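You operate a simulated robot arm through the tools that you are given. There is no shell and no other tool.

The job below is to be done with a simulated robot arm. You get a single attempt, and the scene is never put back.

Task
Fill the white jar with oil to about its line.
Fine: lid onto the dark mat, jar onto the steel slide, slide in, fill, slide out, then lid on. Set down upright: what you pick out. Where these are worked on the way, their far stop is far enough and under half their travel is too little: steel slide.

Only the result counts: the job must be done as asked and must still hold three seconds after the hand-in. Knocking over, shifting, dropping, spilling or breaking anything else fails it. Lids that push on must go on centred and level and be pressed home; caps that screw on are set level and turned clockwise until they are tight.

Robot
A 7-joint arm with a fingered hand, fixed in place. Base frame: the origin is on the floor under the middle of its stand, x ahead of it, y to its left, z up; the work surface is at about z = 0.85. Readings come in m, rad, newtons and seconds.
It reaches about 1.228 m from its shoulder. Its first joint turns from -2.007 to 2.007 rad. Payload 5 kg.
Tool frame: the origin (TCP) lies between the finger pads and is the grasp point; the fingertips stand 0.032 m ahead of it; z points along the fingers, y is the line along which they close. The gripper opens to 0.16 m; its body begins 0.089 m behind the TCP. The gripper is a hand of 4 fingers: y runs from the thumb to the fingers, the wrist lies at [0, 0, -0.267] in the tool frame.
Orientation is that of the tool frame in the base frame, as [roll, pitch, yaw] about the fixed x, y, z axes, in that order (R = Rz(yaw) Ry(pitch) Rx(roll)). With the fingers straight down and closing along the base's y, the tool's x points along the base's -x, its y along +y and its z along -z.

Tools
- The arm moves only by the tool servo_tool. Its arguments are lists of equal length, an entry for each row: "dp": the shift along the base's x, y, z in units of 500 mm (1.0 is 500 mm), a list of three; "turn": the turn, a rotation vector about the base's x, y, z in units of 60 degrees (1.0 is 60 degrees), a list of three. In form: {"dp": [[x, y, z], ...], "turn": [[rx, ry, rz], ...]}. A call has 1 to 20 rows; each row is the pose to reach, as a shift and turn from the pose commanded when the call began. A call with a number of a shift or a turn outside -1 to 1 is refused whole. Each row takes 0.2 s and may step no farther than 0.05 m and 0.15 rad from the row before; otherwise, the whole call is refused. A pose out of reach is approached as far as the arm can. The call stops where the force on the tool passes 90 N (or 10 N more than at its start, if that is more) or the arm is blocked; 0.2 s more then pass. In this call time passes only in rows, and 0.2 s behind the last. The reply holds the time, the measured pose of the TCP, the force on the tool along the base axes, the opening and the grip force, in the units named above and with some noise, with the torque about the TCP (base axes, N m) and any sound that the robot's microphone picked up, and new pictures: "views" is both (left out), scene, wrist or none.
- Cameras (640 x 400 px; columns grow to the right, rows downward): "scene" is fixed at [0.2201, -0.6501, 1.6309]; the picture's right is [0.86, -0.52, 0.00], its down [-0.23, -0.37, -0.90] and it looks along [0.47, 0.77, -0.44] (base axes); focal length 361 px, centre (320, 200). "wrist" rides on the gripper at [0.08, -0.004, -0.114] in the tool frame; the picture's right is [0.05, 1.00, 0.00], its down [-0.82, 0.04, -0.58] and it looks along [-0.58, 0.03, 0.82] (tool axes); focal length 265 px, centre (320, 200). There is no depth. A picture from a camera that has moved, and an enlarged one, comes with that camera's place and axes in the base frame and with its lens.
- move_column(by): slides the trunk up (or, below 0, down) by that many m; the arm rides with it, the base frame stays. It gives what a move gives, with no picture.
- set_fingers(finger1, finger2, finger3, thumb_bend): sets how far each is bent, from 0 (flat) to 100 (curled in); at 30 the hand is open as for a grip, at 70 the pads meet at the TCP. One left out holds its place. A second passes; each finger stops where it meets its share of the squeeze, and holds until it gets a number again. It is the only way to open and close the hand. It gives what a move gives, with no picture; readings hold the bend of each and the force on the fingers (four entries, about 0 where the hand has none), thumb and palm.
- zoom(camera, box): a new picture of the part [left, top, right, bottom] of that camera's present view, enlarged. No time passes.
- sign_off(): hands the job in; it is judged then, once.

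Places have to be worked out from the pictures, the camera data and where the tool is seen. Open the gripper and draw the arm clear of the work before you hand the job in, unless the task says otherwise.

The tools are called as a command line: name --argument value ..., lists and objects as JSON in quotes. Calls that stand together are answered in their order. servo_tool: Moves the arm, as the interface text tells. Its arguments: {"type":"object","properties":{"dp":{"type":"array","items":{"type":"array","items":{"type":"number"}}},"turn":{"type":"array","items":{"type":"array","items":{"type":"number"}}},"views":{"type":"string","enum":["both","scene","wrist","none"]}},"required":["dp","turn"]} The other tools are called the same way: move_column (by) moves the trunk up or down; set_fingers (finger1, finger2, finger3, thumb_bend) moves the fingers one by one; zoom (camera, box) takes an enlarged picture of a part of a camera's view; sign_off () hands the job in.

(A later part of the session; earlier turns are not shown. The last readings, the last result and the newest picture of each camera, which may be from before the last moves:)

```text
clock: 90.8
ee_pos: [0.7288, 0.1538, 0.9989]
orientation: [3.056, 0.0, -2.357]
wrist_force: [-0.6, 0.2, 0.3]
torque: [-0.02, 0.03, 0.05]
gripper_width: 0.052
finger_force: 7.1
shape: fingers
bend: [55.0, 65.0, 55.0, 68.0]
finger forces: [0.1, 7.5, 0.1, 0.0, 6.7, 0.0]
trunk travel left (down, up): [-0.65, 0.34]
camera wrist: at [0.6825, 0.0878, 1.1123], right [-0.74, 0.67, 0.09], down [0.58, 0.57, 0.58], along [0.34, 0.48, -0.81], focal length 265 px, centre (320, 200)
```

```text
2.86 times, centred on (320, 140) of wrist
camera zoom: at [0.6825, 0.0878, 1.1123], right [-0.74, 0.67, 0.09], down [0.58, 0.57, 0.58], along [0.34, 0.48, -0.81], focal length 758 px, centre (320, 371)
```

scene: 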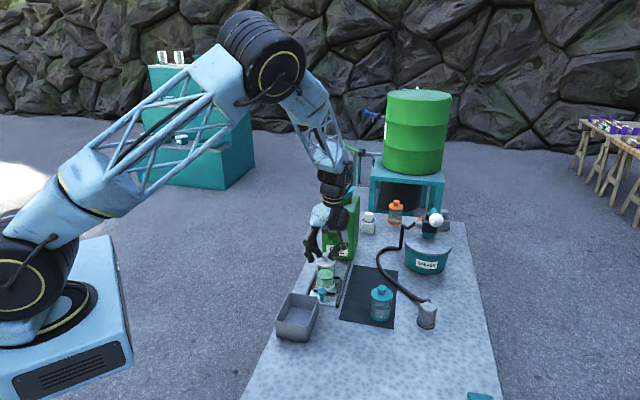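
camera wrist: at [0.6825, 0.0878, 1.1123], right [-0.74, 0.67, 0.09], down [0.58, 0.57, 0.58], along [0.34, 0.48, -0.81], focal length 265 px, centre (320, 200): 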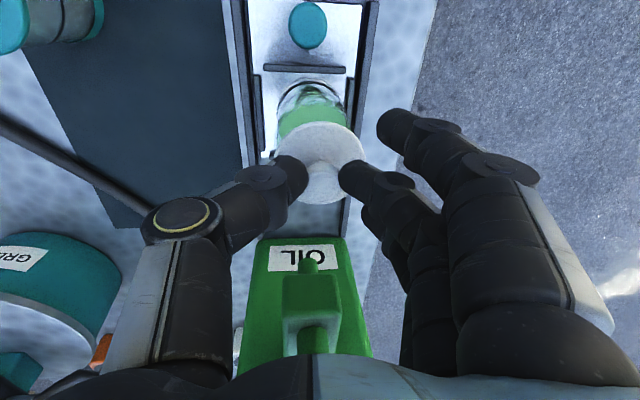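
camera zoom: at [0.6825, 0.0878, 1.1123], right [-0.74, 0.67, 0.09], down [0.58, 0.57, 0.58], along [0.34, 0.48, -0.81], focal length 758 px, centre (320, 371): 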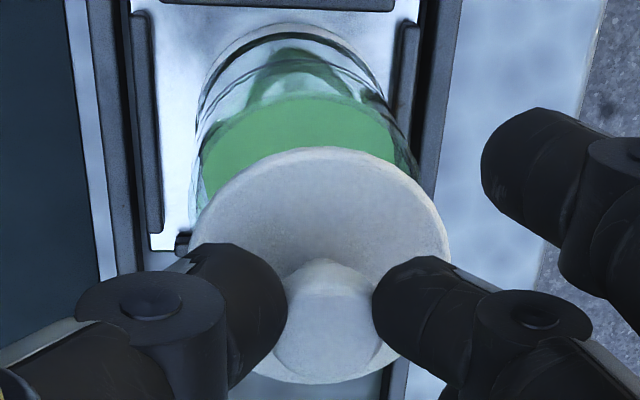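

Alignment is good within about 1–2 mm and near level. I lower in small steps towards the rim.

servo_tool --dp '[[0, 0, -0.014], [0, 0, -0.026]]' --turn '[[0, 0, 0], [0, 0, 0]]' --views "none"

zoom --camera "scene" --box '[320, 246, 348, 281]'

zoom --camera "wrist" --box '[260, 70, 380, 210]'

```text
clock: 91.4
ee_pos: [0.7293, 0.1519, 0.9854]
orientation: [3.054, 0.0, -2.357]
wrist_force: [0.3, -0.4, 0.1]
torque: [-0.01, 0.02, 0.01]
gripper_width: 0.0522
finger_force: 6.8
shape: fingers
bend: [55.0, 65.0, 55.0, 68.0]
finger forces: [0.0, 7.5, 0.0, 0.1, 6.7, 0.0]
trunk travel left (down, up): [-0.65, 0.34]
```

```text
11.43 times, centred on (334, 264) of scene
camera zoom: at [0.2201, -0.6501, 1.6309], right [0.86, -0.52, 0.0], down [-0.23, -0.37, -0.9], along [0.47, 0.77, -0.44], focal length 4127 px, centre (160, -526)
```

zoom: 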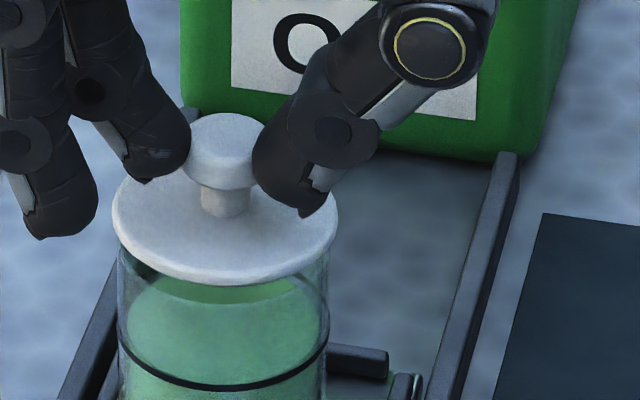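

```text
2.86 times, centred on (320, 140) of wrist
camera zoom: at [0.6823, 0.0866, 1.0991], right [-0.74, 0.67, 0.09], down [0.58, 0.57, 0.58], along [0.34, 0.48, -0.81], focal length 758 px, centre (320, 371)
```

zoom: 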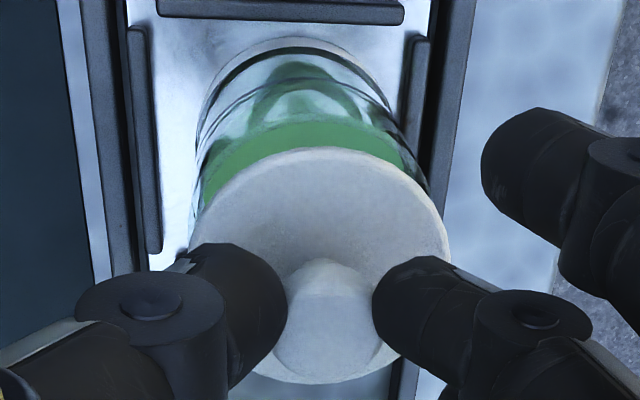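

I zoom further on the lid edge to measure its remaining tilt.

zoom --camera "scene" --box '[327, 254, 351, 272]'

```text
16.00 times, centred on (339, 263) of scene
camera zoom: at [0.2201, -0.6501, 1.6309], right [0.86, -0.52, 0.0], down [-0.23, -0.37, -0.9], along [0.47, 0.77, -0.44], focal length 5778 px, centre (16, -808)
```

zoom: 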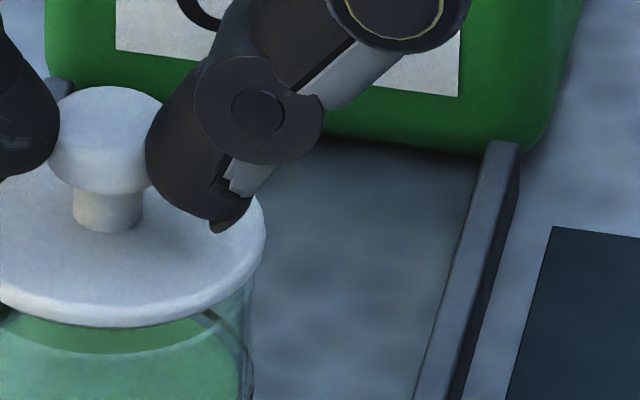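

zoom --camera "scene" --box '[322, 252, 346, 276]'

```text
16.00 times, centred on (334, 264) of scene
camera zoom: at [0.2201, -0.6501, 1.6309], right [0.86, -0.52, 0.0], down [-0.23, -0.37, -0.9], along [0.47, 0.77, -0.44], focal length 5778 px, centre (96, -824)
```

zoom: 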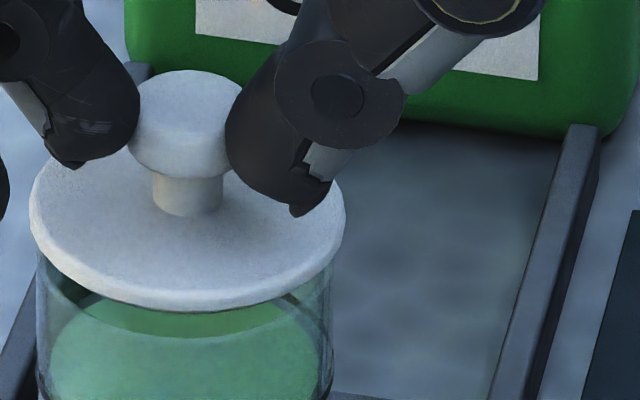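

Axis and edge readings disagree by a couple of degrees either way, so it is close to level. I continue down in 2–3 mm steps, watching the force.

servo_tool --dp '[[0, 0, -0.008]]' --turn '[[0, 0, 0]]' --views "none"

servo_tool --dp '[[0, 0, -0.005]]' --turn '[[0, 0, 0]]' --views "none"

zoom --camera "scene" --box '[318, 250, 350, 290]'

zoom --camera "wrist" --box '[260, 70, 380, 210]'

```text
clock: 91.8
ee_pos: [0.7292, 0.1529, 0.9824]
orientation: [3.058, 0.003, -2.357]
wrist_force: [-0.3, -1.1, 11.1]
torque: [0.07, 0.01, 0.0]
gripper_width: 0.0512
finger_force: 8.9
shape: fingers
bend: [55.0, 66.0, 55.0, 69.0]
finger forces: [0.0, 9.2, 0.1, 0.0, 8.5, 0.0]
trunk travel left (down, up): [-0.65, 0.34]
```

```text
clock: 92.2
ee_pos: [0.7294, 0.1519, 0.9799]
orientation: [3.056, 0.002, -2.356]
wrist_force: [-0.4, -1.0, 15.7]
torque: [0.04, -0.02, -0.03]
gripper_width: 0.0504
finger_force: 9.9
shape: fingers
bend: [55.0, 67.0, 55.0, 69.0]
finger forces: [0.0, 9.2, 0.0, 0.0, 10.2, 0.0]
trunk travel left (down, up): [-0.65, 0.34]
```

```text
10.00 times, centred on (334, 270) of scene
camera zoom: at [0.2201, -0.6501, 1.6309], right [0.86, -0.52, 0.0], down [-0.23, -0.37, -0.9], along [0.47, 0.77, -0.44], focal length 3611 px, centre (180, -500)
```

zoom: 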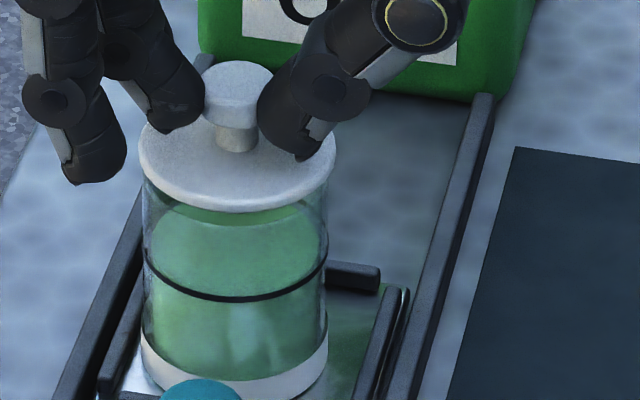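

```text
2.86 times, centred on (320, 140) of wrist
camera zoom: at [0.6817, 0.0856, 1.0938], right [-0.74, 0.67, 0.09], down [0.58, 0.57, 0.58], along [0.34, 0.48, -0.81], focal length 758 px, centre (320, 371)
```

zoom: 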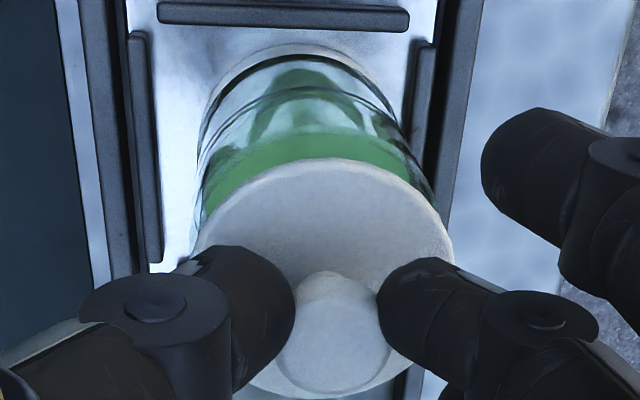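

The lid rests on the rim (Fz 16 N) but is not seated; my measurements show it about 3.5 mm too far toward the tank. I lift slightly, shift 3.5 mm back along −u and set it down again.

servo_tool --dp '[[0, 0, 0.008], [-0.005, -0.005, 0.008]]' --turn '[[0, 0, 0], [0, 0, 0]]' --views "none"

zoom --camera "scene" --box '[318, 250, 350, 290]'

zoom --camera "wrist" --box '[260, 70, 380, 210]'

```text
clock: 92.8
ee_pos: [0.7269, 0.1498, 0.9823]
orientation: [3.054, -0.001, -2.358]
wrist_force: [2.0, 1.2, 2.9]
torque: [0.02, -0.04, -0.02]
gripper_width: 0.051
finger_force: 6.8
shape: fingers
bend: [55.0, 66.0, 55.0, 69.0]
finger forces: [0.0, 7.3, 0.0, 0.0, 6.6, 0.0]
trunk travel left (down, up): [-0.65, 0.34]
```

```text
10.00 times, centred on (334, 270) of scene
camera zoom: at [0.2201, -0.6501, 1.6309], right [0.86, -0.52, 0.0], down [-0.23, -0.37, -0.9], along [0.47, 0.77, -0.44], focal length 3611 px, centre (180, -500)
```

zoom: 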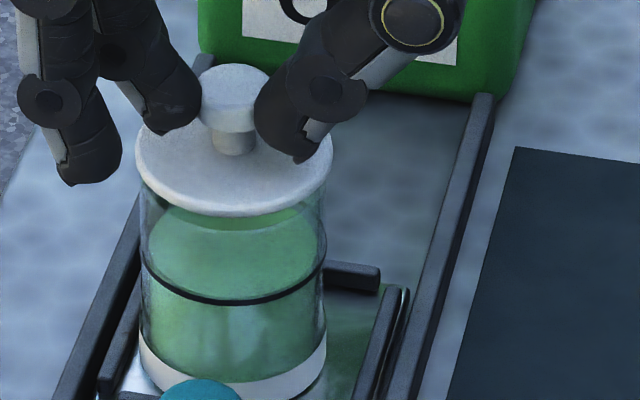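

```text
2.86 times, centred on (320, 140) of wrist
camera zoom: at [0.679, 0.0833, 1.0961], right [-0.74, 0.67, 0.09], down [0.58, 0.57, 0.58], along [0.34, 0.48, -0.81], focal length 758 px, centre (320, 371)
```

zoom: 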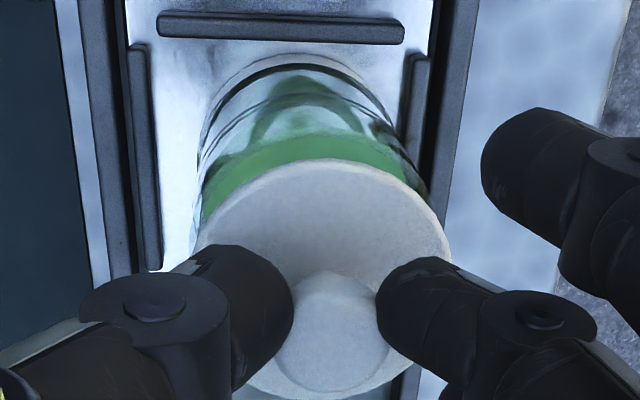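

The lid is now nearly concentric (within about 1 mm) but sits about 6–7 mm high, i.e. its plug rests at the rim. I press down gently in this alignment and listen for a snap.

servo_tool --dp '[[0, 0, -0.006]]' --turn '[[0, 0, 0]]' --views "none"

zoom --camera "scene" --box '[318, 250, 350, 290]'

zoom --camera "wrist" --box '[240, 40, 400, 220]'

```text
clock: 93.2
ee_pos: [0.725, 0.1498, 0.9814]
orientation: [3.053, 0.003, -2.356]
wrist_force: [3.4, 2.5, 8.9]
torque: [0.13, -0.06, -0.01]
gripper_width: 0.0505
finger_force: 7.0
shape: fingers
bend: [55.0, 67.0, 55.0, 69.0]
finger forces: [0.0, 7.2, 0.0, 0.0, 7.0, 0.0]
trunk travel left (down, up): [-0.65, 0.34]
```

```text
10.00 times, centred on (334, 270) of scene
camera zoom: at [0.2201, -0.6501, 1.6309], right [0.86, -0.52, 0.0], down [-0.23, -0.37, -0.9], along [0.47, 0.77, -0.44], focal length 3611 px, centre (180, -500)
```

zoom: 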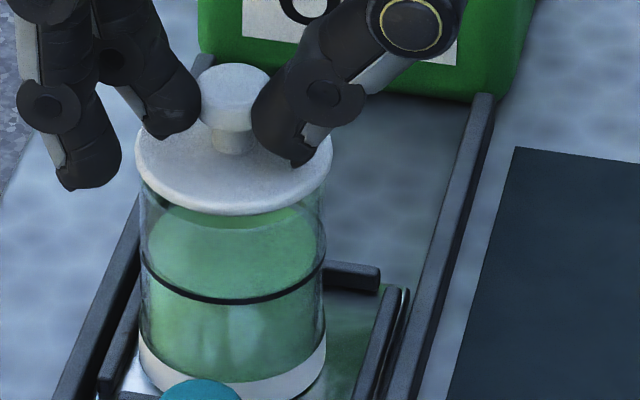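

```text
2.22 times, centred on (320, 130) of wrist
camera zoom: at [0.6788, 0.0838, 1.0939], right [-0.74, 0.67, 0.09], down [0.58, 0.57, 0.58], along [0.34, 0.48, -0.81], focal length 590 px, centre (320, 356)
```

zoom: 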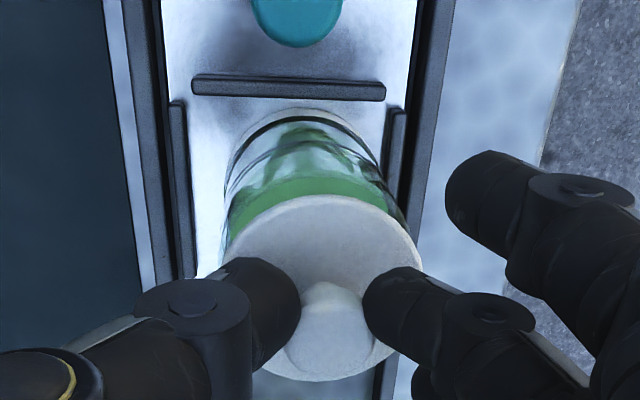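

The lid's thumb side sits lower — my tilt correction was a bit too much. I take back 3° of the rotation, keeping the lid over the jar, and look again.

servo_tool --dp '[[-0.0033, 0.0033, 0.004]]' --turn '[[-0.0353, -0.0353, 0]]' --views "none"

zoom --camera "scene" --box '[318, 250, 350, 290]'

zoom --camera "scene" --box '[322, 252, 346, 276]'

```text
clock: 93.6
ee_pos: [0.7234, 0.1504, 0.9813]
orientation: [3.106, -0.001, -2.358]
wrist_force: [0.3, -0.5, 1.3]
torque: [-0.02, 0.02, 0.01]
gripper_width: 0.0506
finger_force: 6.1
shape: fingers
bend: [55.0, 66.0, 55.0, 69.0]
finger forces: [0.0, 6.3, 0.0, 0.0, 6.1, 0.0]
trunk travel left (down, up): [-0.65, 0.34]
```

```text
10.00 times, centred on (334, 270) of scene
camera zoom: at [0.2201, -0.6501, 1.6309], right [0.86, -0.52, 0.0], down [-0.23, -0.37, -0.9], along [0.47, 0.77, -0.44], focal length 3611 px, centre (180, -500)
```

zoom: 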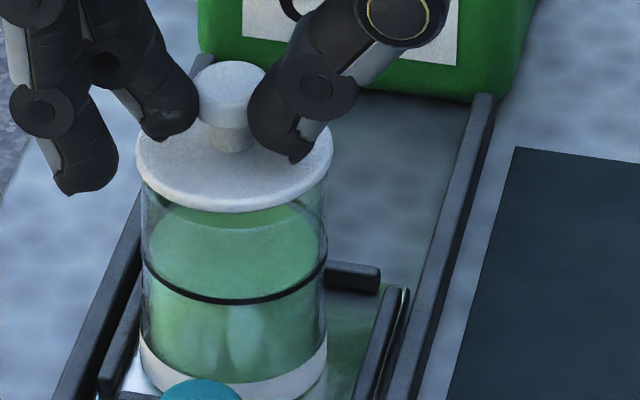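

```text
16.00 times, centred on (334, 264) of scene
camera zoom: at [0.2201, -0.6501, 1.6309], right [0.86, -0.52, 0.0], down [-0.23, -0.37, -0.9], along [0.47, 0.77, -0.44], focal length 5778 px, centre (96, -824)
```

zoom: 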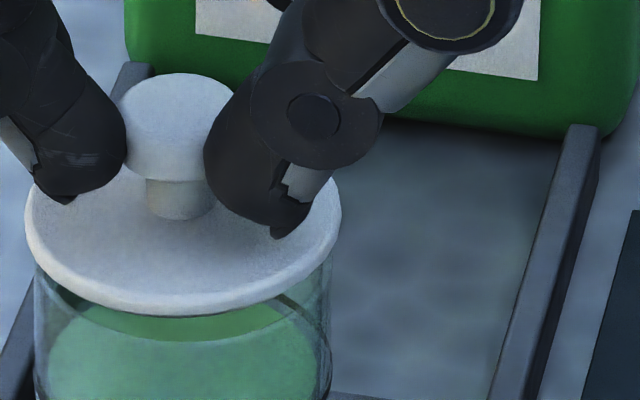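

Now the lid looks level and laterally centred. I check the fore-aft (u) offset in the wrist view.

zoom --camera "wrist" --box '[240, 40, 400, 220]'

zoom --camera "wrist" --box '[270, 70, 370, 170]'

```text
2.22 times, centred on (320, 130) of wrist
camera zoom: at [0.6726, 0.0889, 1.096], right [-0.74, 0.67, 0.03], down [0.56, 0.59, 0.58], along [0.37, 0.45, -0.82], focal length 590 px, centre (320, 356)
```

zoom: 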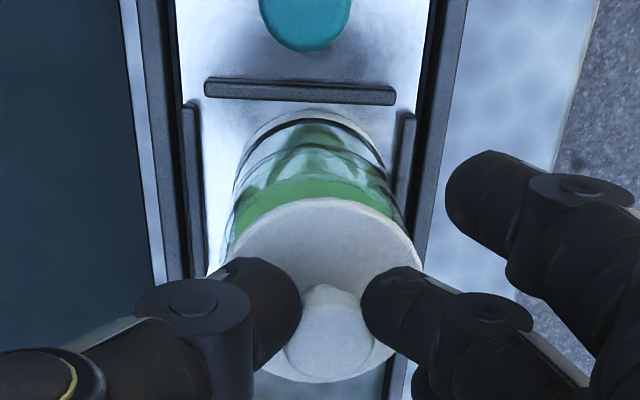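

```text
4.00 times, centred on (320, 120) of wrist
camera zoom: at [0.6726, 0.0889, 1.096], right [-0.74, 0.67, 0.03], down [0.56, 0.59, 0.58], along [0.37, 0.45, -0.82], focal length 1062 px, centre (320, 520)
```

zoom: 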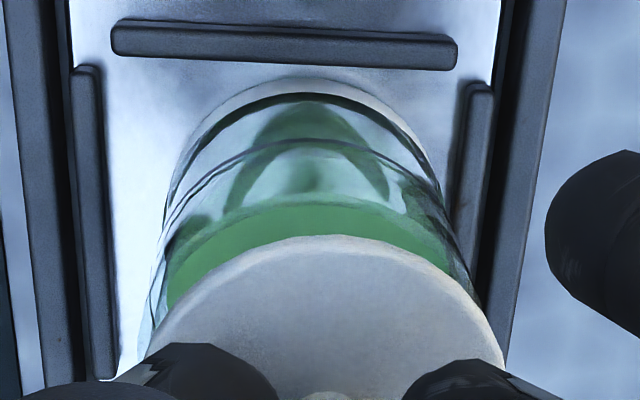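

The lid is still about 5 mm too far toward the tank (it slid in the grip while touching the rim). I lift it fully clear this time, shift back 5 mm, and check before lowering.

servo_tool --dp '[[0, 0, 0.012], [0, 0, 0.03], [-0.0035, -0.0035, 0.03], [-0.0071, -0.0071, 0.03]]' --turn '[[0, 0, 0], [0, 0, 0], [0, 0, 0], [0, 0, 0]]' --views "none"

zoom --camera "wrist" --box '[240, 40, 400, 220]'

zoom --camera "scene" --box '[318, 246, 350, 286]'

```text
clock: 94.6
ee_pos: [0.7195, 0.1465, 0.9972]
orientation: [3.107, 0.0, -2.356]
wrist_force: [0.7, 0.3, -1.2]
torque: [-0.01, 0.02, -0.01]
gripper_width: 0.0506
finger_force: 6.4
shape: fingers
bend: [55.0, 66.0, 55.0, 69.0]
finger forces: [0.0, 6.3, 0.0, 0.0, 6.1, 0.0]
trunk travel left (down, up): [-0.65, 0.34]
```

```text
2.22 times, centred on (320, 130) of wrist
camera zoom: at [0.6688, 0.0857, 1.1111], right [-0.74, 0.67, 0.04], down [0.56, 0.59, 0.58], along [0.37, 0.45, -0.82], focal length 590 px, centre (320, 356)
```

zoom: 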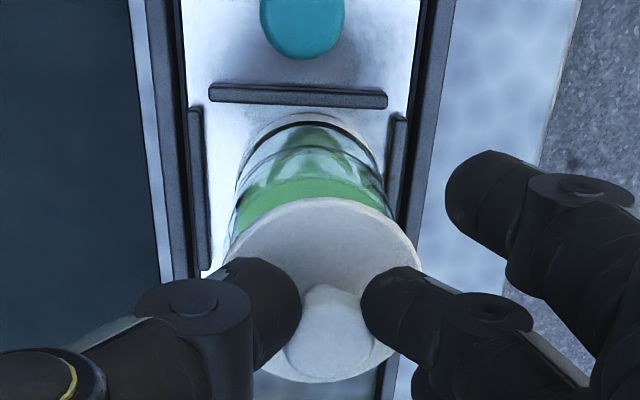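

```text
10.00 times, centred on (334, 266) of scene
camera zoom: at [0.2201, -0.6501, 1.6309], right [0.86, -0.52, 0.0], down [-0.23, -0.37, -0.9], along [0.47, 0.77, -0.44], focal length 3611 px, centre (180, -460)
```

zoom: 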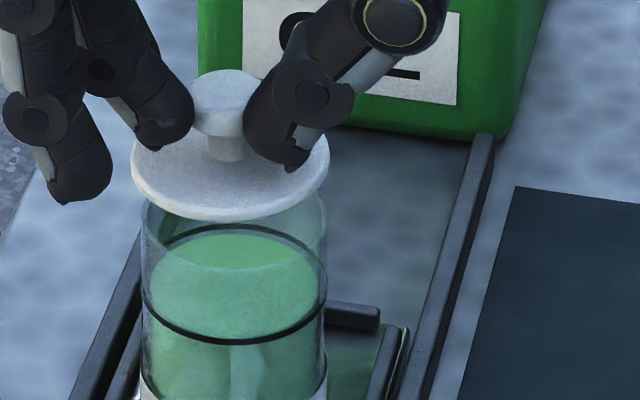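

Lid is clear and gripped; estimates now put it within 1 mm of the jar axis in both directions. I trim 1 mm and lower again.

servo_tool --dp '[[0.0014, -0.0014, -0.01], [0.0014, -0.0014, -0.022]]' --turn '[[0, 0, 0], [0, 0, 0]]' --views "none"

zoom --camera "scene" --box '[318, 250, 350, 290]'

servo_tool --dp '[[0, 0, -0.006]]' --turn '[[0, 0, 0]]' --views "none"

zoom --camera "scene" --box '[318, 250, 350, 290]'

```text
clock: 95.2
ee_pos: [0.7194, 0.1474, 0.9849]
orientation: [3.106, 0.002, -2.356]
wrist_force: [-1.1, -0.6, -0.1]
torque: [0.02, -0.03, 0.0]
gripper_width: 0.0503
finger_force: 6.5
shape: fingers
bend: [55.0, 66.0, 55.0, 69.0]
finger forces: [0.0, 6.2, 0.0, 0.0, 6.2, 0.1]
trunk travel left (down, up): [-0.65, 0.34]
```

```text
10.00 times, centred on (334, 270) of scene
camera zoom: at [0.2201, -0.6501, 1.6309], right [0.86, -0.52, 0.0], down [-0.23, -0.37, -0.9], along [0.47, 0.77, -0.44], focal length 3611 px, centre (180, -500)
```

zoom: 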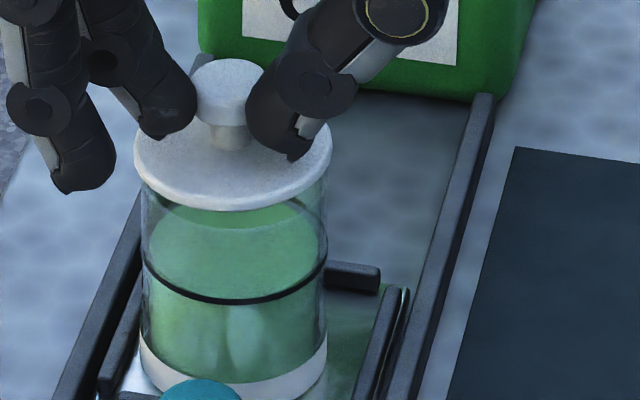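

```text
clock: 95.6
ee_pos: [0.7217, 0.1479, 0.9833]
orientation: [3.109, 0.0, -2.356]
wrist_force: [-0.9, 0.0, -1.1]
torque: [0.04, -0.02, 0.0]
gripper_width: 0.0505
finger_force: 5.9
shape: fingers
bend: [55.0, 66.0, 55.0, 69.0]
finger forces: [0.1, 6.2, 0.0, 0.0, 6.0, 0.1]
trunk travel left (down, up): [-0.65, 0.34]
```

```text
10.00 times, centred on (334, 270) of scene
camera zoom: at [0.2201, -0.6501, 1.6309], right [0.86, -0.52, 0.0], down [-0.23, -0.37, -0.9], along [0.47, 0.77, -0.44], focal length 3611 px, centre (180, -500)
```

zoom: 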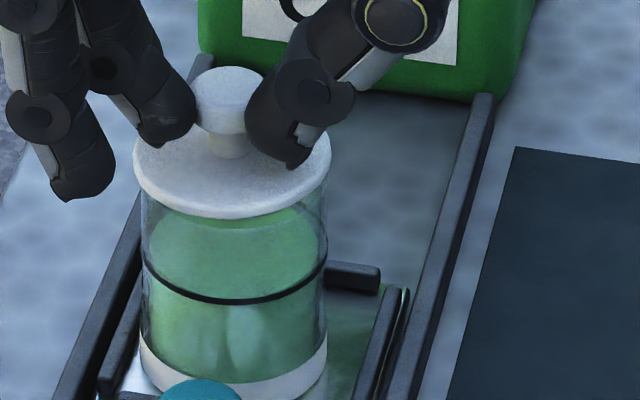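

No contact yet and the lid is already lower than where it stuck before. Continuing down.

servo_tool --dp '[[0, 0, -0.006]]' --turn '[[0, 0, 0]]' --views "none"

zoom --camera "scene" --box '[318, 250, 350, 290]'

zoom --camera "wrist" --box '[240, 40, 400, 220]'

```text
clock: 96.0
ee_pos: [0.7209, 0.1464, 0.9798]
orientation: [3.107, -0.001, -2.357]
wrist_force: [-0.9, -0.5, 1.4]
torque: [0.03, 0.03, 0.0]
gripper_width: 0.0507
finger_force: 6.6
shape: fingers
bend: [55.0, 66.0, 55.0, 69.0]
finger forces: [0.1, 6.5, 0.0, 0.0, 6.5, 0.0]
trunk travel left (down, up): [-0.65, 0.34]
```

```text
10.00 times, centred on (334, 270) of scene
camera zoom: at [0.2201, -0.6501, 1.6309], right [0.86, -0.52, 0.0], down [-0.23, -0.37, -0.9], along [0.47, 0.77, -0.44], focal length 3611 px, centre (180, -500)
```

zoom: 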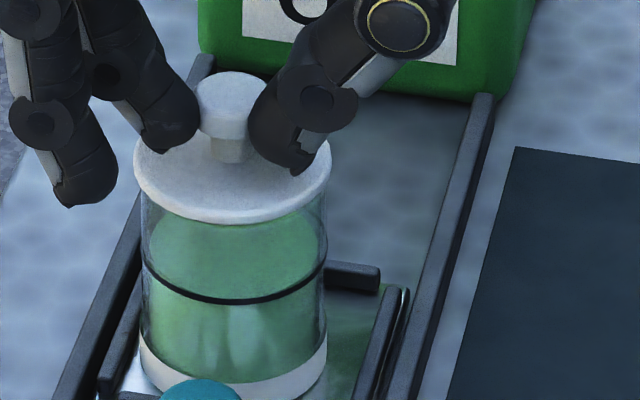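

```text
2.22 times, centred on (320, 130) of wrist
camera zoom: at [0.6701, 0.0849, 1.0947], right [-0.74, 0.67, 0.03], down [0.56, 0.59, 0.58], along [0.37, 0.45, -0.81], focal length 590 px, centre (320, 356)
```

zoom: 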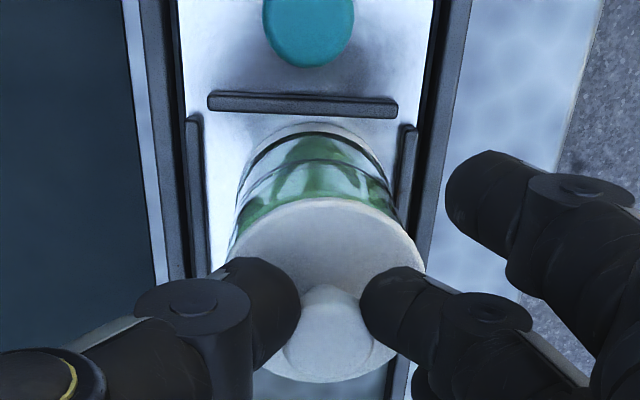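

Light contact begins (Fz +1.4 N), about 3 mm left to seat. I press down further in small steps.

servo_tool --dp '[[0, 0, -0.005]]' --turn '[[0, 0, 0]]' --views "none"

zoom --camera "scene" --box '[318, 250, 350, 290]'

servo_tool --dp '[[0, 0, -0.005]]' --turn '[[0, 0, 0]]' --views "none"

zoom --camera "scene" --box '[318, 250, 350, 290]'

```text
clock: 96.4
ee_pos: [0.7208, 0.1476, 0.9792]
orientation: [3.108, 0.001, -2.356]
wrist_force: [0.3, -0.8, 10.4]
torque: [0.04, 0.02, -0.01]
gripper_width: 0.0504
finger_force: 8.3
shape: fingers
bend: [55.0, 67.0, 55.0, 69.0]
finger forces: [0.1, 8.0, 0.0, 0.0, 8.6, 0.0]
trunk travel left (down, up): [-0.65, 0.34]
```

```text
10.00 times, centred on (334, 270) of scene
camera zoom: at [0.2201, -0.6501, 1.6309], right [0.86, -0.52, 0.0], down [-0.23, -0.37, -0.9], along [0.47, 0.77, -0.44], focal length 3611 px, centre (180, -500)
```

zoom: 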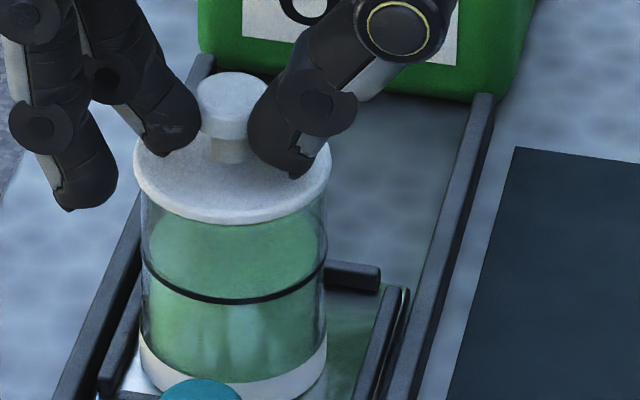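

```text
clock: 96.8
ee_pos: [0.721, 0.1459, 0.9761]
orientation: [3.108, -0.001, -2.356]
wrist_force: [0.0, -1.7, 8.9]
torque: [0.02, 0.04, 0.03]
gripper_width: 0.0499
finger_force: 7.2
shape: fingers
bend: [55.0, 67.0, 55.0, 69.0]
finger forces: [0.0, 6.6, 0.0, 0.1, 7.2, 0.1]
trunk travel left (down, up): [-0.65, 0.34]
```

```text
10.00 times, centred on (334, 270) of scene
camera zoom: at [0.2201, -0.6501, 1.6309], right [0.86, -0.52, 0.0], down [-0.23, -0.37, -0.9], along [0.47, 0.77, -0.44], focal length 3611 px, centre (180, -500)
```

zoom: 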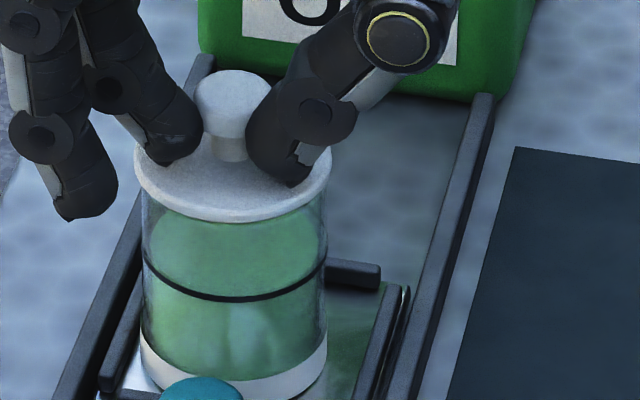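

The lid now rests centred and level on the rim with its plug starting in, but needs a firm push. I relieve the load, release the knob, and will press from above with closed fingertips.

servo_tool --dp '[[0, 0, 0.003]]' --turn '[[0, 0, 0]]' --views "none"

set_fingers --finger2 58 --thumb_bend 58

zoom --camera "scene" --box '[318, 250, 350, 290]'

zoom --camera "wrist" --box '[240, 40, 400, 220]'

```text
clock: 97.2
ee_pos: [0.7214, 0.1469, 0.9768]
orientation: [3.106, 0.0, -2.356]
wrist_force: [0.3, -1.1, 4.0]
torque: [-0.02, -0.01, 0.05]
gripper_width: 0.05
finger_force: 6.1
shape: fingers
bend: [55.0, 67.0, 55.0, 69.0]
finger forces: [0.0, 6.0, 0.0, 0.1, 6.7, 0.1]
trunk travel left (down, up): [-0.65, 0.34]
```

```text
clock: 98.2
ee_pos: [0.7217, 0.1475, 0.9779]
orientation: [3.11, 0.003, -2.355]
wrist_force: [2.1, -1.6, 18.0]
torque: [-0.53, -0.64, 0.02]
gripper_width: 0.0689
finger_force: 9.6
shape: fingers
bend: [55.0, 57.0, 55.0, 57.0]
finger forces: [0.0, 0.1, 0.0, 0.1, 18.5, 0.0]
trunk travel left (down, up): [-0.65, 0.34]
```

```text
10.00 times, centred on (334, 270) of scene
camera zoom: at [0.2201, -0.6501, 1.6309], right [0.86, -0.52, 0.0], down [-0.23, -0.37, -0.9], along [0.47, 0.77, -0.44], focal length 3611 px, centre (180, -500)
```

zoom: 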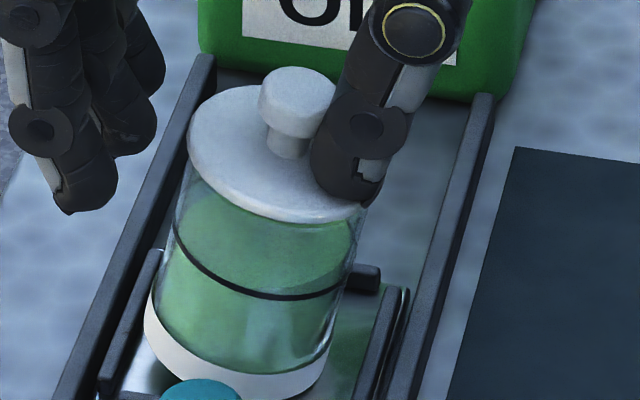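

```text
2.22 times, centred on (320, 130) of wrist
camera zoom: at [0.67, 0.0851, 1.0918], right [-0.74, 0.67, 0.03], down [0.56, 0.59, 0.58], along [0.37, 0.45, -0.81], focal length 590 px, centre (320, 356)
```

zoom: 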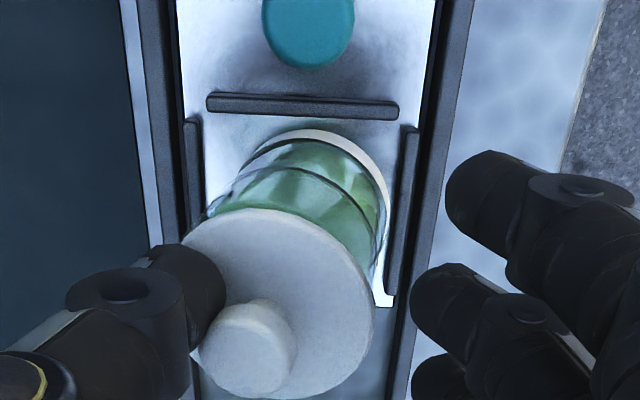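

The thumb pressed on the disc while opening and is tipping the jar toward it. I must undo this gently: I translate the hand back the opposite way (+v) in small steps so the thumb's contact lets the jar come upright again.

servo_tool --dp '[[-0.0028, 0.0028, 0], [-0.0057, 0.0057, 0]]' --turn '[[0, 0, 0], [0, 0, 0]]' --views "none"

zoom --camera "scene" --box '[318, 250, 350, 290]'

```text
clock: 98.8
ee_pos: [0.7187, 0.1499, 0.977]
orientation: [3.11, 0.003, -2.357]
wrist_force: [2.6, -1.6, 21.8]
torque: [-0.66, -0.82, 0.05]
gripper_width: 0.0695
finger_force: 11.9
shape: fingers
bend: [55.0, 57.0, 55.0, 58.0]
finger forces: [0.1, 0.0, 0.0, 0.1, 22.9, 0.0]
trunk travel left (down, up): [-0.65, 0.34]
```

```text
10.00 times, centred on (334, 270) of scene
camera zoom: at [0.2201, -0.6501, 1.6309], right [0.86, -0.52, 0.0], down [-0.23, -0.37, -0.9], along [0.47, 0.77, -0.44], focal length 3611 px, centre (180, -500)
```

zoom: 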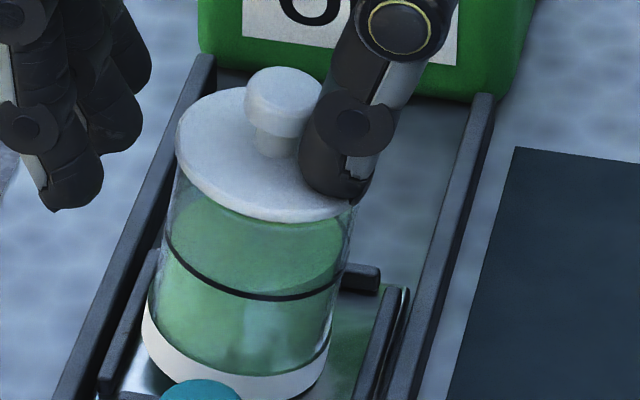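

It's working — the jar is righting itself. I continue +v in small steps.

servo_tool --dp '[[-0.0028, 0.0028, 0], [-0.0057, 0.0057, 0]]' --turn '[[0, 0, 0], [0, 0, 0]]' --views "none"

zoom --camera "scene" --box '[318, 250, 350, 290]'

```text
clock: 99.4
ee_pos: [0.715, 0.1529, 0.9793]
orientation: [3.109, 0.003, -2.356]
wrist_force: [2.6, -0.7, 29.2]
torque: [-0.85, -1.14, 0.05]
gripper_width: 0.0696
finger_force: 15.6
shape: fingers
bend: [55.0, 57.0, 55.0, 58.0]
finger forces: [0.1, 0.0, 0.0, 0.1, 31.2, 0.0]
trunk travel left (down, up): [-0.65, 0.34]
```

```text
10.00 times, centred on (334, 270) of scene
camera zoom: at [0.2201, -0.6501, 1.6309], right [0.86, -0.52, 0.0], down [-0.23, -0.37, -0.9], along [0.47, 0.77, -0.44], focal length 3611 px, centre (180, -500)
```

zoom: 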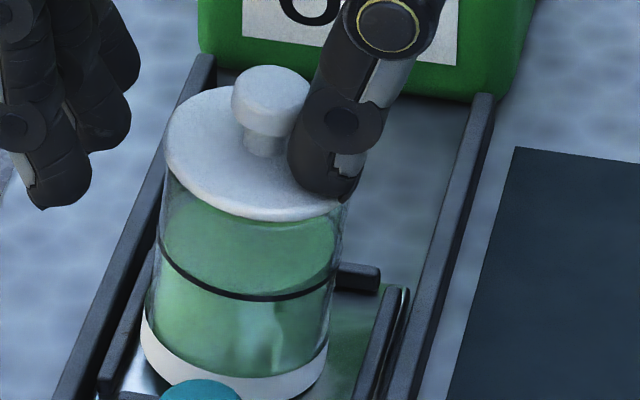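

Tilt is about halved; force is rising, so I add a slight lift as I continue.

servo_tool --dp '[[-0.0028, 0.0028, 0.0015], [-0.0057, 0.0057, 0.003]]' --turn '[[0, 0, 0], [0, 0, 0]]' --views "none"

zoom --camera "scene" --box '[318, 250, 350, 290]'

```text
clock: 100.0
ee_pos: [0.7114, 0.1552, 0.9791]
orientation: [3.107, 0.001, -2.356]
wrist_force: [1.4, 1.5, 20.5]
torque: [-0.45, -0.71, 0.07]
gripper_width: 0.0658
finger_force: 10.6
shape: fingers
bend: [55.0, 57.0, 55.0, 59.0]
finger forces: [0.0, 0.0, 0.1, 0.1, 21.0, 0.0]
trunk travel left (down, up): [-0.65, 0.34]
```

```text
10.00 times, centred on (334, 270) of scene
camera zoom: at [0.2201, -0.6501, 1.6309], right [0.86, -0.52, 0.0], down [-0.23, -0.37, -0.9], along [0.47, 0.77, -0.44], focal length 3611 px, centre (180, -500)
```

zoom: 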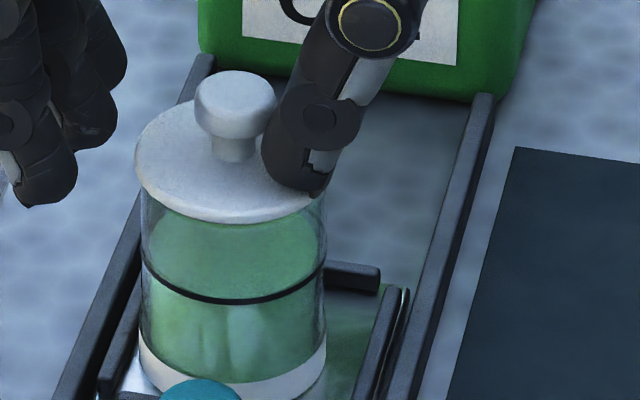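

The jar is upright again and the lid still on it. I lift the hand straight up off the disc.

servo_tool --dp '[[0, 0, 0.004], [0, 0, 0.01], [0, 0, 0.03], [0, 0, 0.08], [0, 0, 0.14]]' --turn '[[0, 0, 0], [0, 0, 0], [0, 0, 0], [0, 0, 0], [0, 0, 0]]'

zoom --camera "scene" --box '[318, 250, 350, 290]'

zoom --camera "wrist" --box '[240, 20, 400, 200]'

zoom --camera "scene" --box '[290, 190, 450, 340]'

```text
clock: 101.2
ee_pos: [0.7125, 0.1549, 1.0479]
orientation: [3.106, 0.001, -2.356]
wrist_force: [0.0, -0.1, 0.6]
torque: [-0.01, 0.0, 0.03]
gripper_width: 0.0682
finger_force: 0.1
shape: fingers
bend: [55.0, 57.0, 55.0, 57.0]
finger forces: [0.0, 0.0, 0.1, 0.0, 0.0, 0.0]
trunk travel left (down, up): [-0.65, 0.34]
camera wrist: at [0.662, 0.0935, 1.1612], right [-0.74, 0.67, 0.04], down [0.56, 0.59, 0.58], along [0.37, 0.45, -0.82], focal length 265 px, centre (320, 200)
```

scene: 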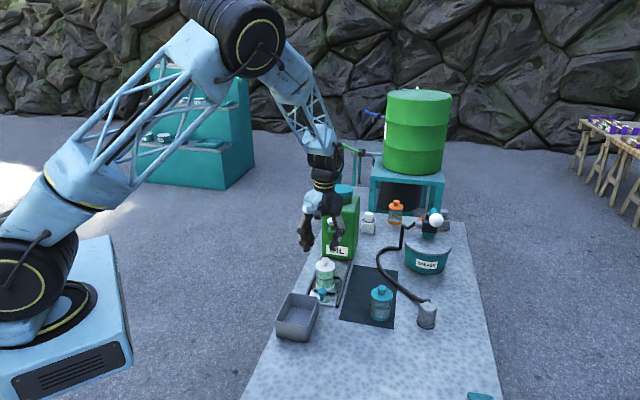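
wrist: 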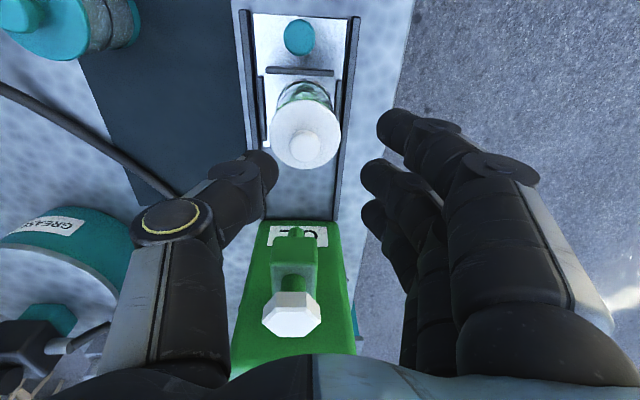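

```text
10.00 times, centred on (334, 270) of scene
camera zoom: at [0.2201, -0.6501, 1.6309], right [0.86, -0.52, 0.0], down [-0.23, -0.37, -0.9], along [0.47, 0.77, -0.44], focal length 3611 px, centre (180, -500)
```

zoom: 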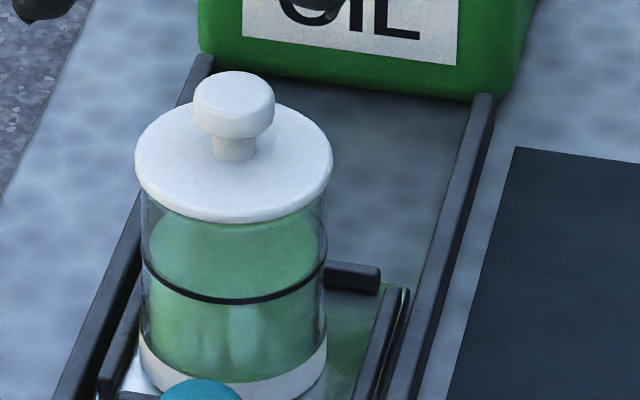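

```text
2.22 times, centred on (320, 110) of wrist
camera zoom: at [0.662, 0.0935, 1.1612], right [-0.74, 0.67, 0.04], down [0.56, 0.59, 0.58], along [0.37, 0.45, -0.82], focal length 590 px, centre (320, 400)
```

zoom: 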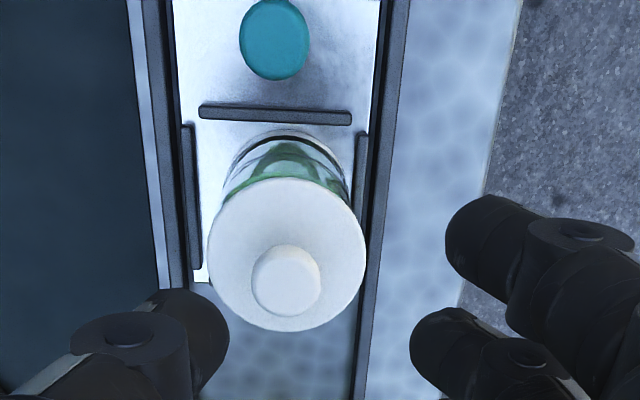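

```text
2.67 times, centred on (370, 265) of scene
camera zoom: at [0.2201, -0.6501, 1.6309], right [0.86, -0.52, 0.0], down [-0.23, -0.37, -0.9], along [0.47, 0.77, -0.44], focal length 963 px, centre (187, 27)
```

zoom: 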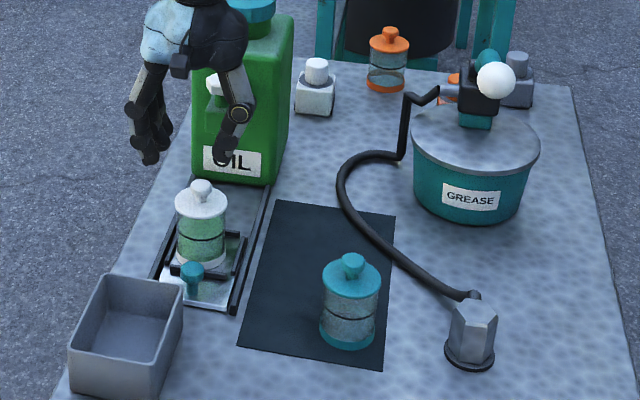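

The lid sits level and concentric on the jar, just not pressed home yet. I straighten the hand, centre over the knob, and close the tips above it for a straight press.

servo_tool --dp '[[0.0186, 0.0088, 0.0]]' --turn '[[-0.0238, -0.0238, 0]]' --views "none"

set_fingers --finger1 30 --finger2 70 --finger3 30 --thumb_bend 70

servo_tool --dp '[[0, 0, -0.03], [0, 0, -0.07]]' --turn '[[0, 0, 0], [0, 0, 0]]' --views "none"

zoom --camera "wrist" --box '[240, 60, 400, 240]'

zoom --camera "scene" --box '[318, 240, 350, 280]'

```text
clock: 101.6
ee_pos: [0.7228, 0.1603, 1.0488]
orientation: [-3.141, 0.0, -2.357]
wrist_force: [-0.5, 0.6, -0.1]
torque: [-0.01, 0.02, -0.01]
gripper_width: 0.0682
finger_force: 0.0
shape: fingers
bend: [55.0, 57.0, 55.0, 57.0]
finger forces: [0.0, 0.1, 0.1, 0.0, 0.0, 0.0]
trunk travel left (down, up): [-0.65, 0.34]
```

```text
clock: 102.6
ee_pos: [0.7226, 0.1596, 1.0469]
orientation: [-3.141, -0.001, -2.356]
wrist_force: [0.3, 0.3, -1.1]
torque: [0.0, 0.02, 0.01]
gripper_width: 0.0925
finger_force: 0.0
shape: fingers
bend: [30.0, 70.0, 30.0, 70.0]
finger forces: [0.0, 0.0, 0.0, 0.1, 0.0, 0.0]
trunk travel left (down, up): [-0.65, 0.34]
```

```text
clock: 103.2
ee_pos: [0.7241, 0.1608, 1.0122]
orientation: [3.14, 0.001, -2.357]
wrist_force: [-0.8, 0.3, 0.4]
torque: [0.0, 0.02, 0.01]
gripper_width: 0.093
finger_force: 0.1
shape: fingers
bend: [30.0, 70.0, 30.0, 70.0]
finger forces: [0.0, 0.0, 0.0, 0.0, 0.0, 0.0]
trunk travel left (down, up): [-0.65, 0.34]
```

```text
2.22 times, centred on (320, 150) of wrist
camera zoom: at [0.67, 0.1013, 1.1269], right [-0.74, 0.67, 0.0], down [0.55, 0.61, 0.58], along [0.39, 0.43, -0.82], focal length 590 px, centre (320, 311)
```

zoom: 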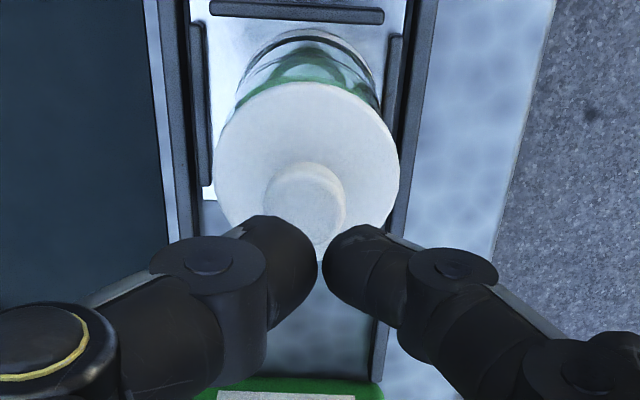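

```text
10.00 times, centred on (334, 260) of scene
camera zoom: at [0.2201, -0.6501, 1.6309], right [0.86, -0.52, 0.0], down [-0.23, -0.37, -0.9], along [0.47, 0.77, -0.44], focal length 3611 px, centre (180, -400)
```

zoom: 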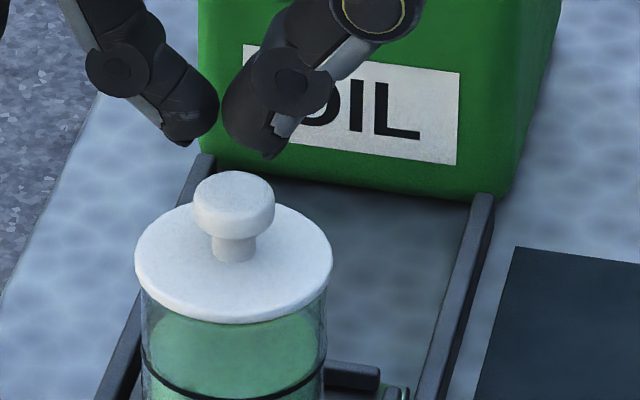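

The knob sits slightly toward −u of the tool axis and the thumb's lowest point is off to its side. I shift so the thumb tip comes down near the knob's centre, then lower.

servo_tool --dp '[[-0.012, 0.002, 0.0], [-0.012, 0.002, -0.018]]' --turn '[[0, 0, 0], [0, 0, 0]]' --views "none"

zoom --camera "scene" --box '[318, 245, 350, 285]'

zoom --camera "wrist" --box '[240, 60, 400, 240]'

```text
clock: 103.8
ee_pos: [0.7172, 0.1608, 1.0033]
orientation: [3.141, -0.001, -2.354]
wrist_force: [0.6, -0.5, -0.6]
torque: [0.0, 0.03, -0.01]
gripper_width: 0.0925
finger_force: 0.0
shape: fingers
bend: [30.0, 70.0, 30.0, 70.0]
finger forces: [0.0, 0.1, 0.1, 0.0, 0.0, 0.1]
trunk travel left (down, up): [-0.65, 0.34]
```

```text
10.00 times, centred on (334, 265) of scene
camera zoom: at [0.2201, -0.6501, 1.6309], right [0.86, -0.52, 0.0], down [-0.23, -0.37, -0.9], along [0.47, 0.77, -0.44], focal length 3611 px, centre (180, -450)
```

zoom: 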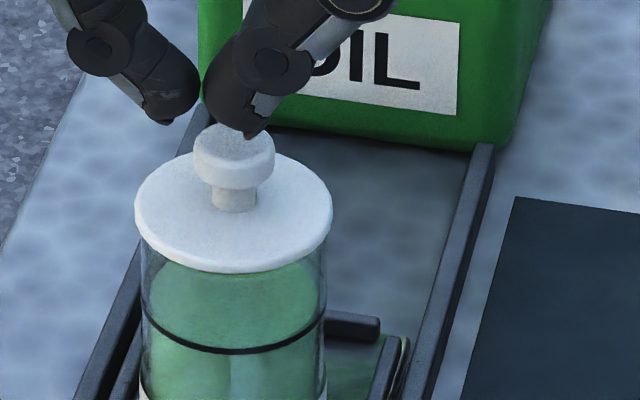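

```text
2.22 times, centred on (320, 150) of wrist
camera zoom: at [0.6634, 0.1021, 1.1179], right [-0.74, 0.67, 0.0], down [0.55, 0.61, 0.58], along [0.39, 0.43, -0.82], focal length 590 px, centre (320, 311)
```

zoom: 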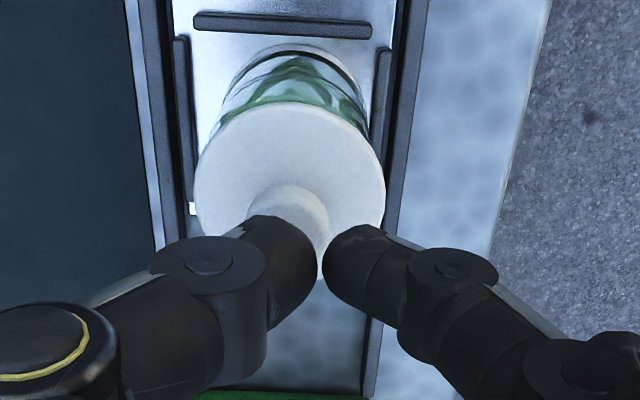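

Thumb tip is over the knob but ~6 mm off-centre. One more small shift, then I lower to contact and press while watching the force.

servo_tool --dp '[[-0.0098, 0.0014, 0.0], [-0.0098, 0.0014, -0.01]]' --turn '[[0, 0, 0], [0, 0, 0]]' --views "none"

servo_tool --dp '[[0, 0, -0.006]]' --turn '[[0, 0, 0]]' --views "none"

zoom --camera "scene" --box '[318, 245, 350, 285]'

zoom --camera "wrist" --box '[240, 60, 400, 240]'

```text
clock: 104.4
ee_pos: [0.7121, 0.1606, 0.9988]
orientation: [-3.141, 0.0, -2.356]
wrist_force: [-0.5, 0.6, 0.0]
torque: [0.01, -0.02, -0.01]
gripper_width: 0.0928
finger_force: 0.3
shape: fingers
bend: [30.0, 70.0, 30.0, 70.0]
finger forces: [0.0, 0.0, 0.0, 0.0, 0.1, 0.0]
trunk travel left (down, up): [-0.65, 0.34]
```

```text
clock: 104.8
ee_pos: [0.7114, 0.1612, 0.9985]
orientation: [-3.142, 0.0, -2.354]
wrist_force: [-0.4, -0.3, 0.4]
torque: [0.01, -0.01, -0.01]
gripper_width: 0.0926
finger_force: 0.1
shape: fingers
bend: [30.0, 70.0, 30.0, 70.0]
finger forces: [0.0, 0.0, 0.1, 0.0, 0.0, 0.1]
trunk travel left (down, up): [-0.65, 0.34]
```

```text
10.00 times, centred on (334, 265) of scene
camera zoom: at [0.2201, -0.6501, 1.6309], right [0.86, -0.52, 0.0], down [-0.23, -0.37, -0.9], along [0.47, 0.77, -0.44], focal length 3611 px, centre (180, -450)
```

zoom: 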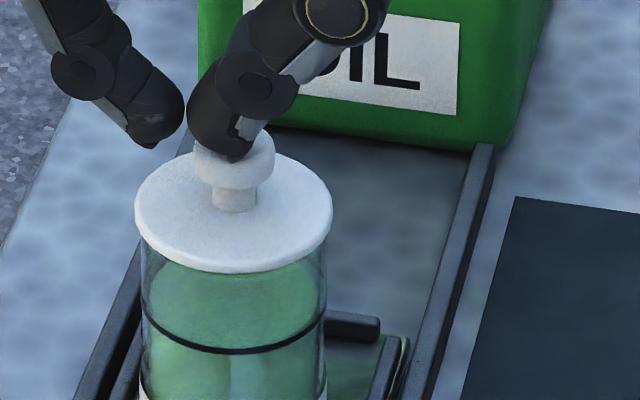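

```text
2.22 times, centred on (320, 150) of wrist
camera zoom: at [0.6578, 0.1025, 1.1108], right [-0.74, 0.67, 0.0], down [0.55, 0.61, 0.58], along [0.39, 0.43, -0.82], focal length 590 px, centre (320, 311)
```

zoom: 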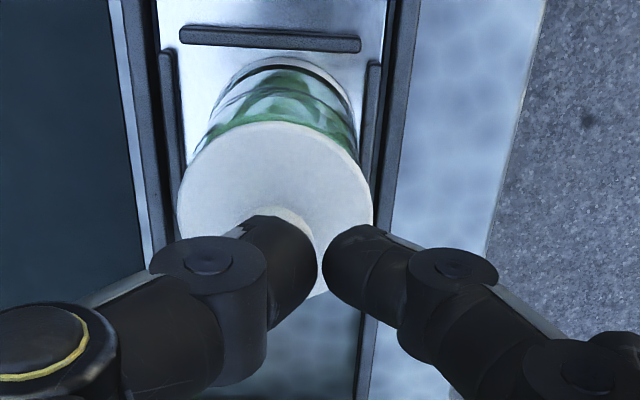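

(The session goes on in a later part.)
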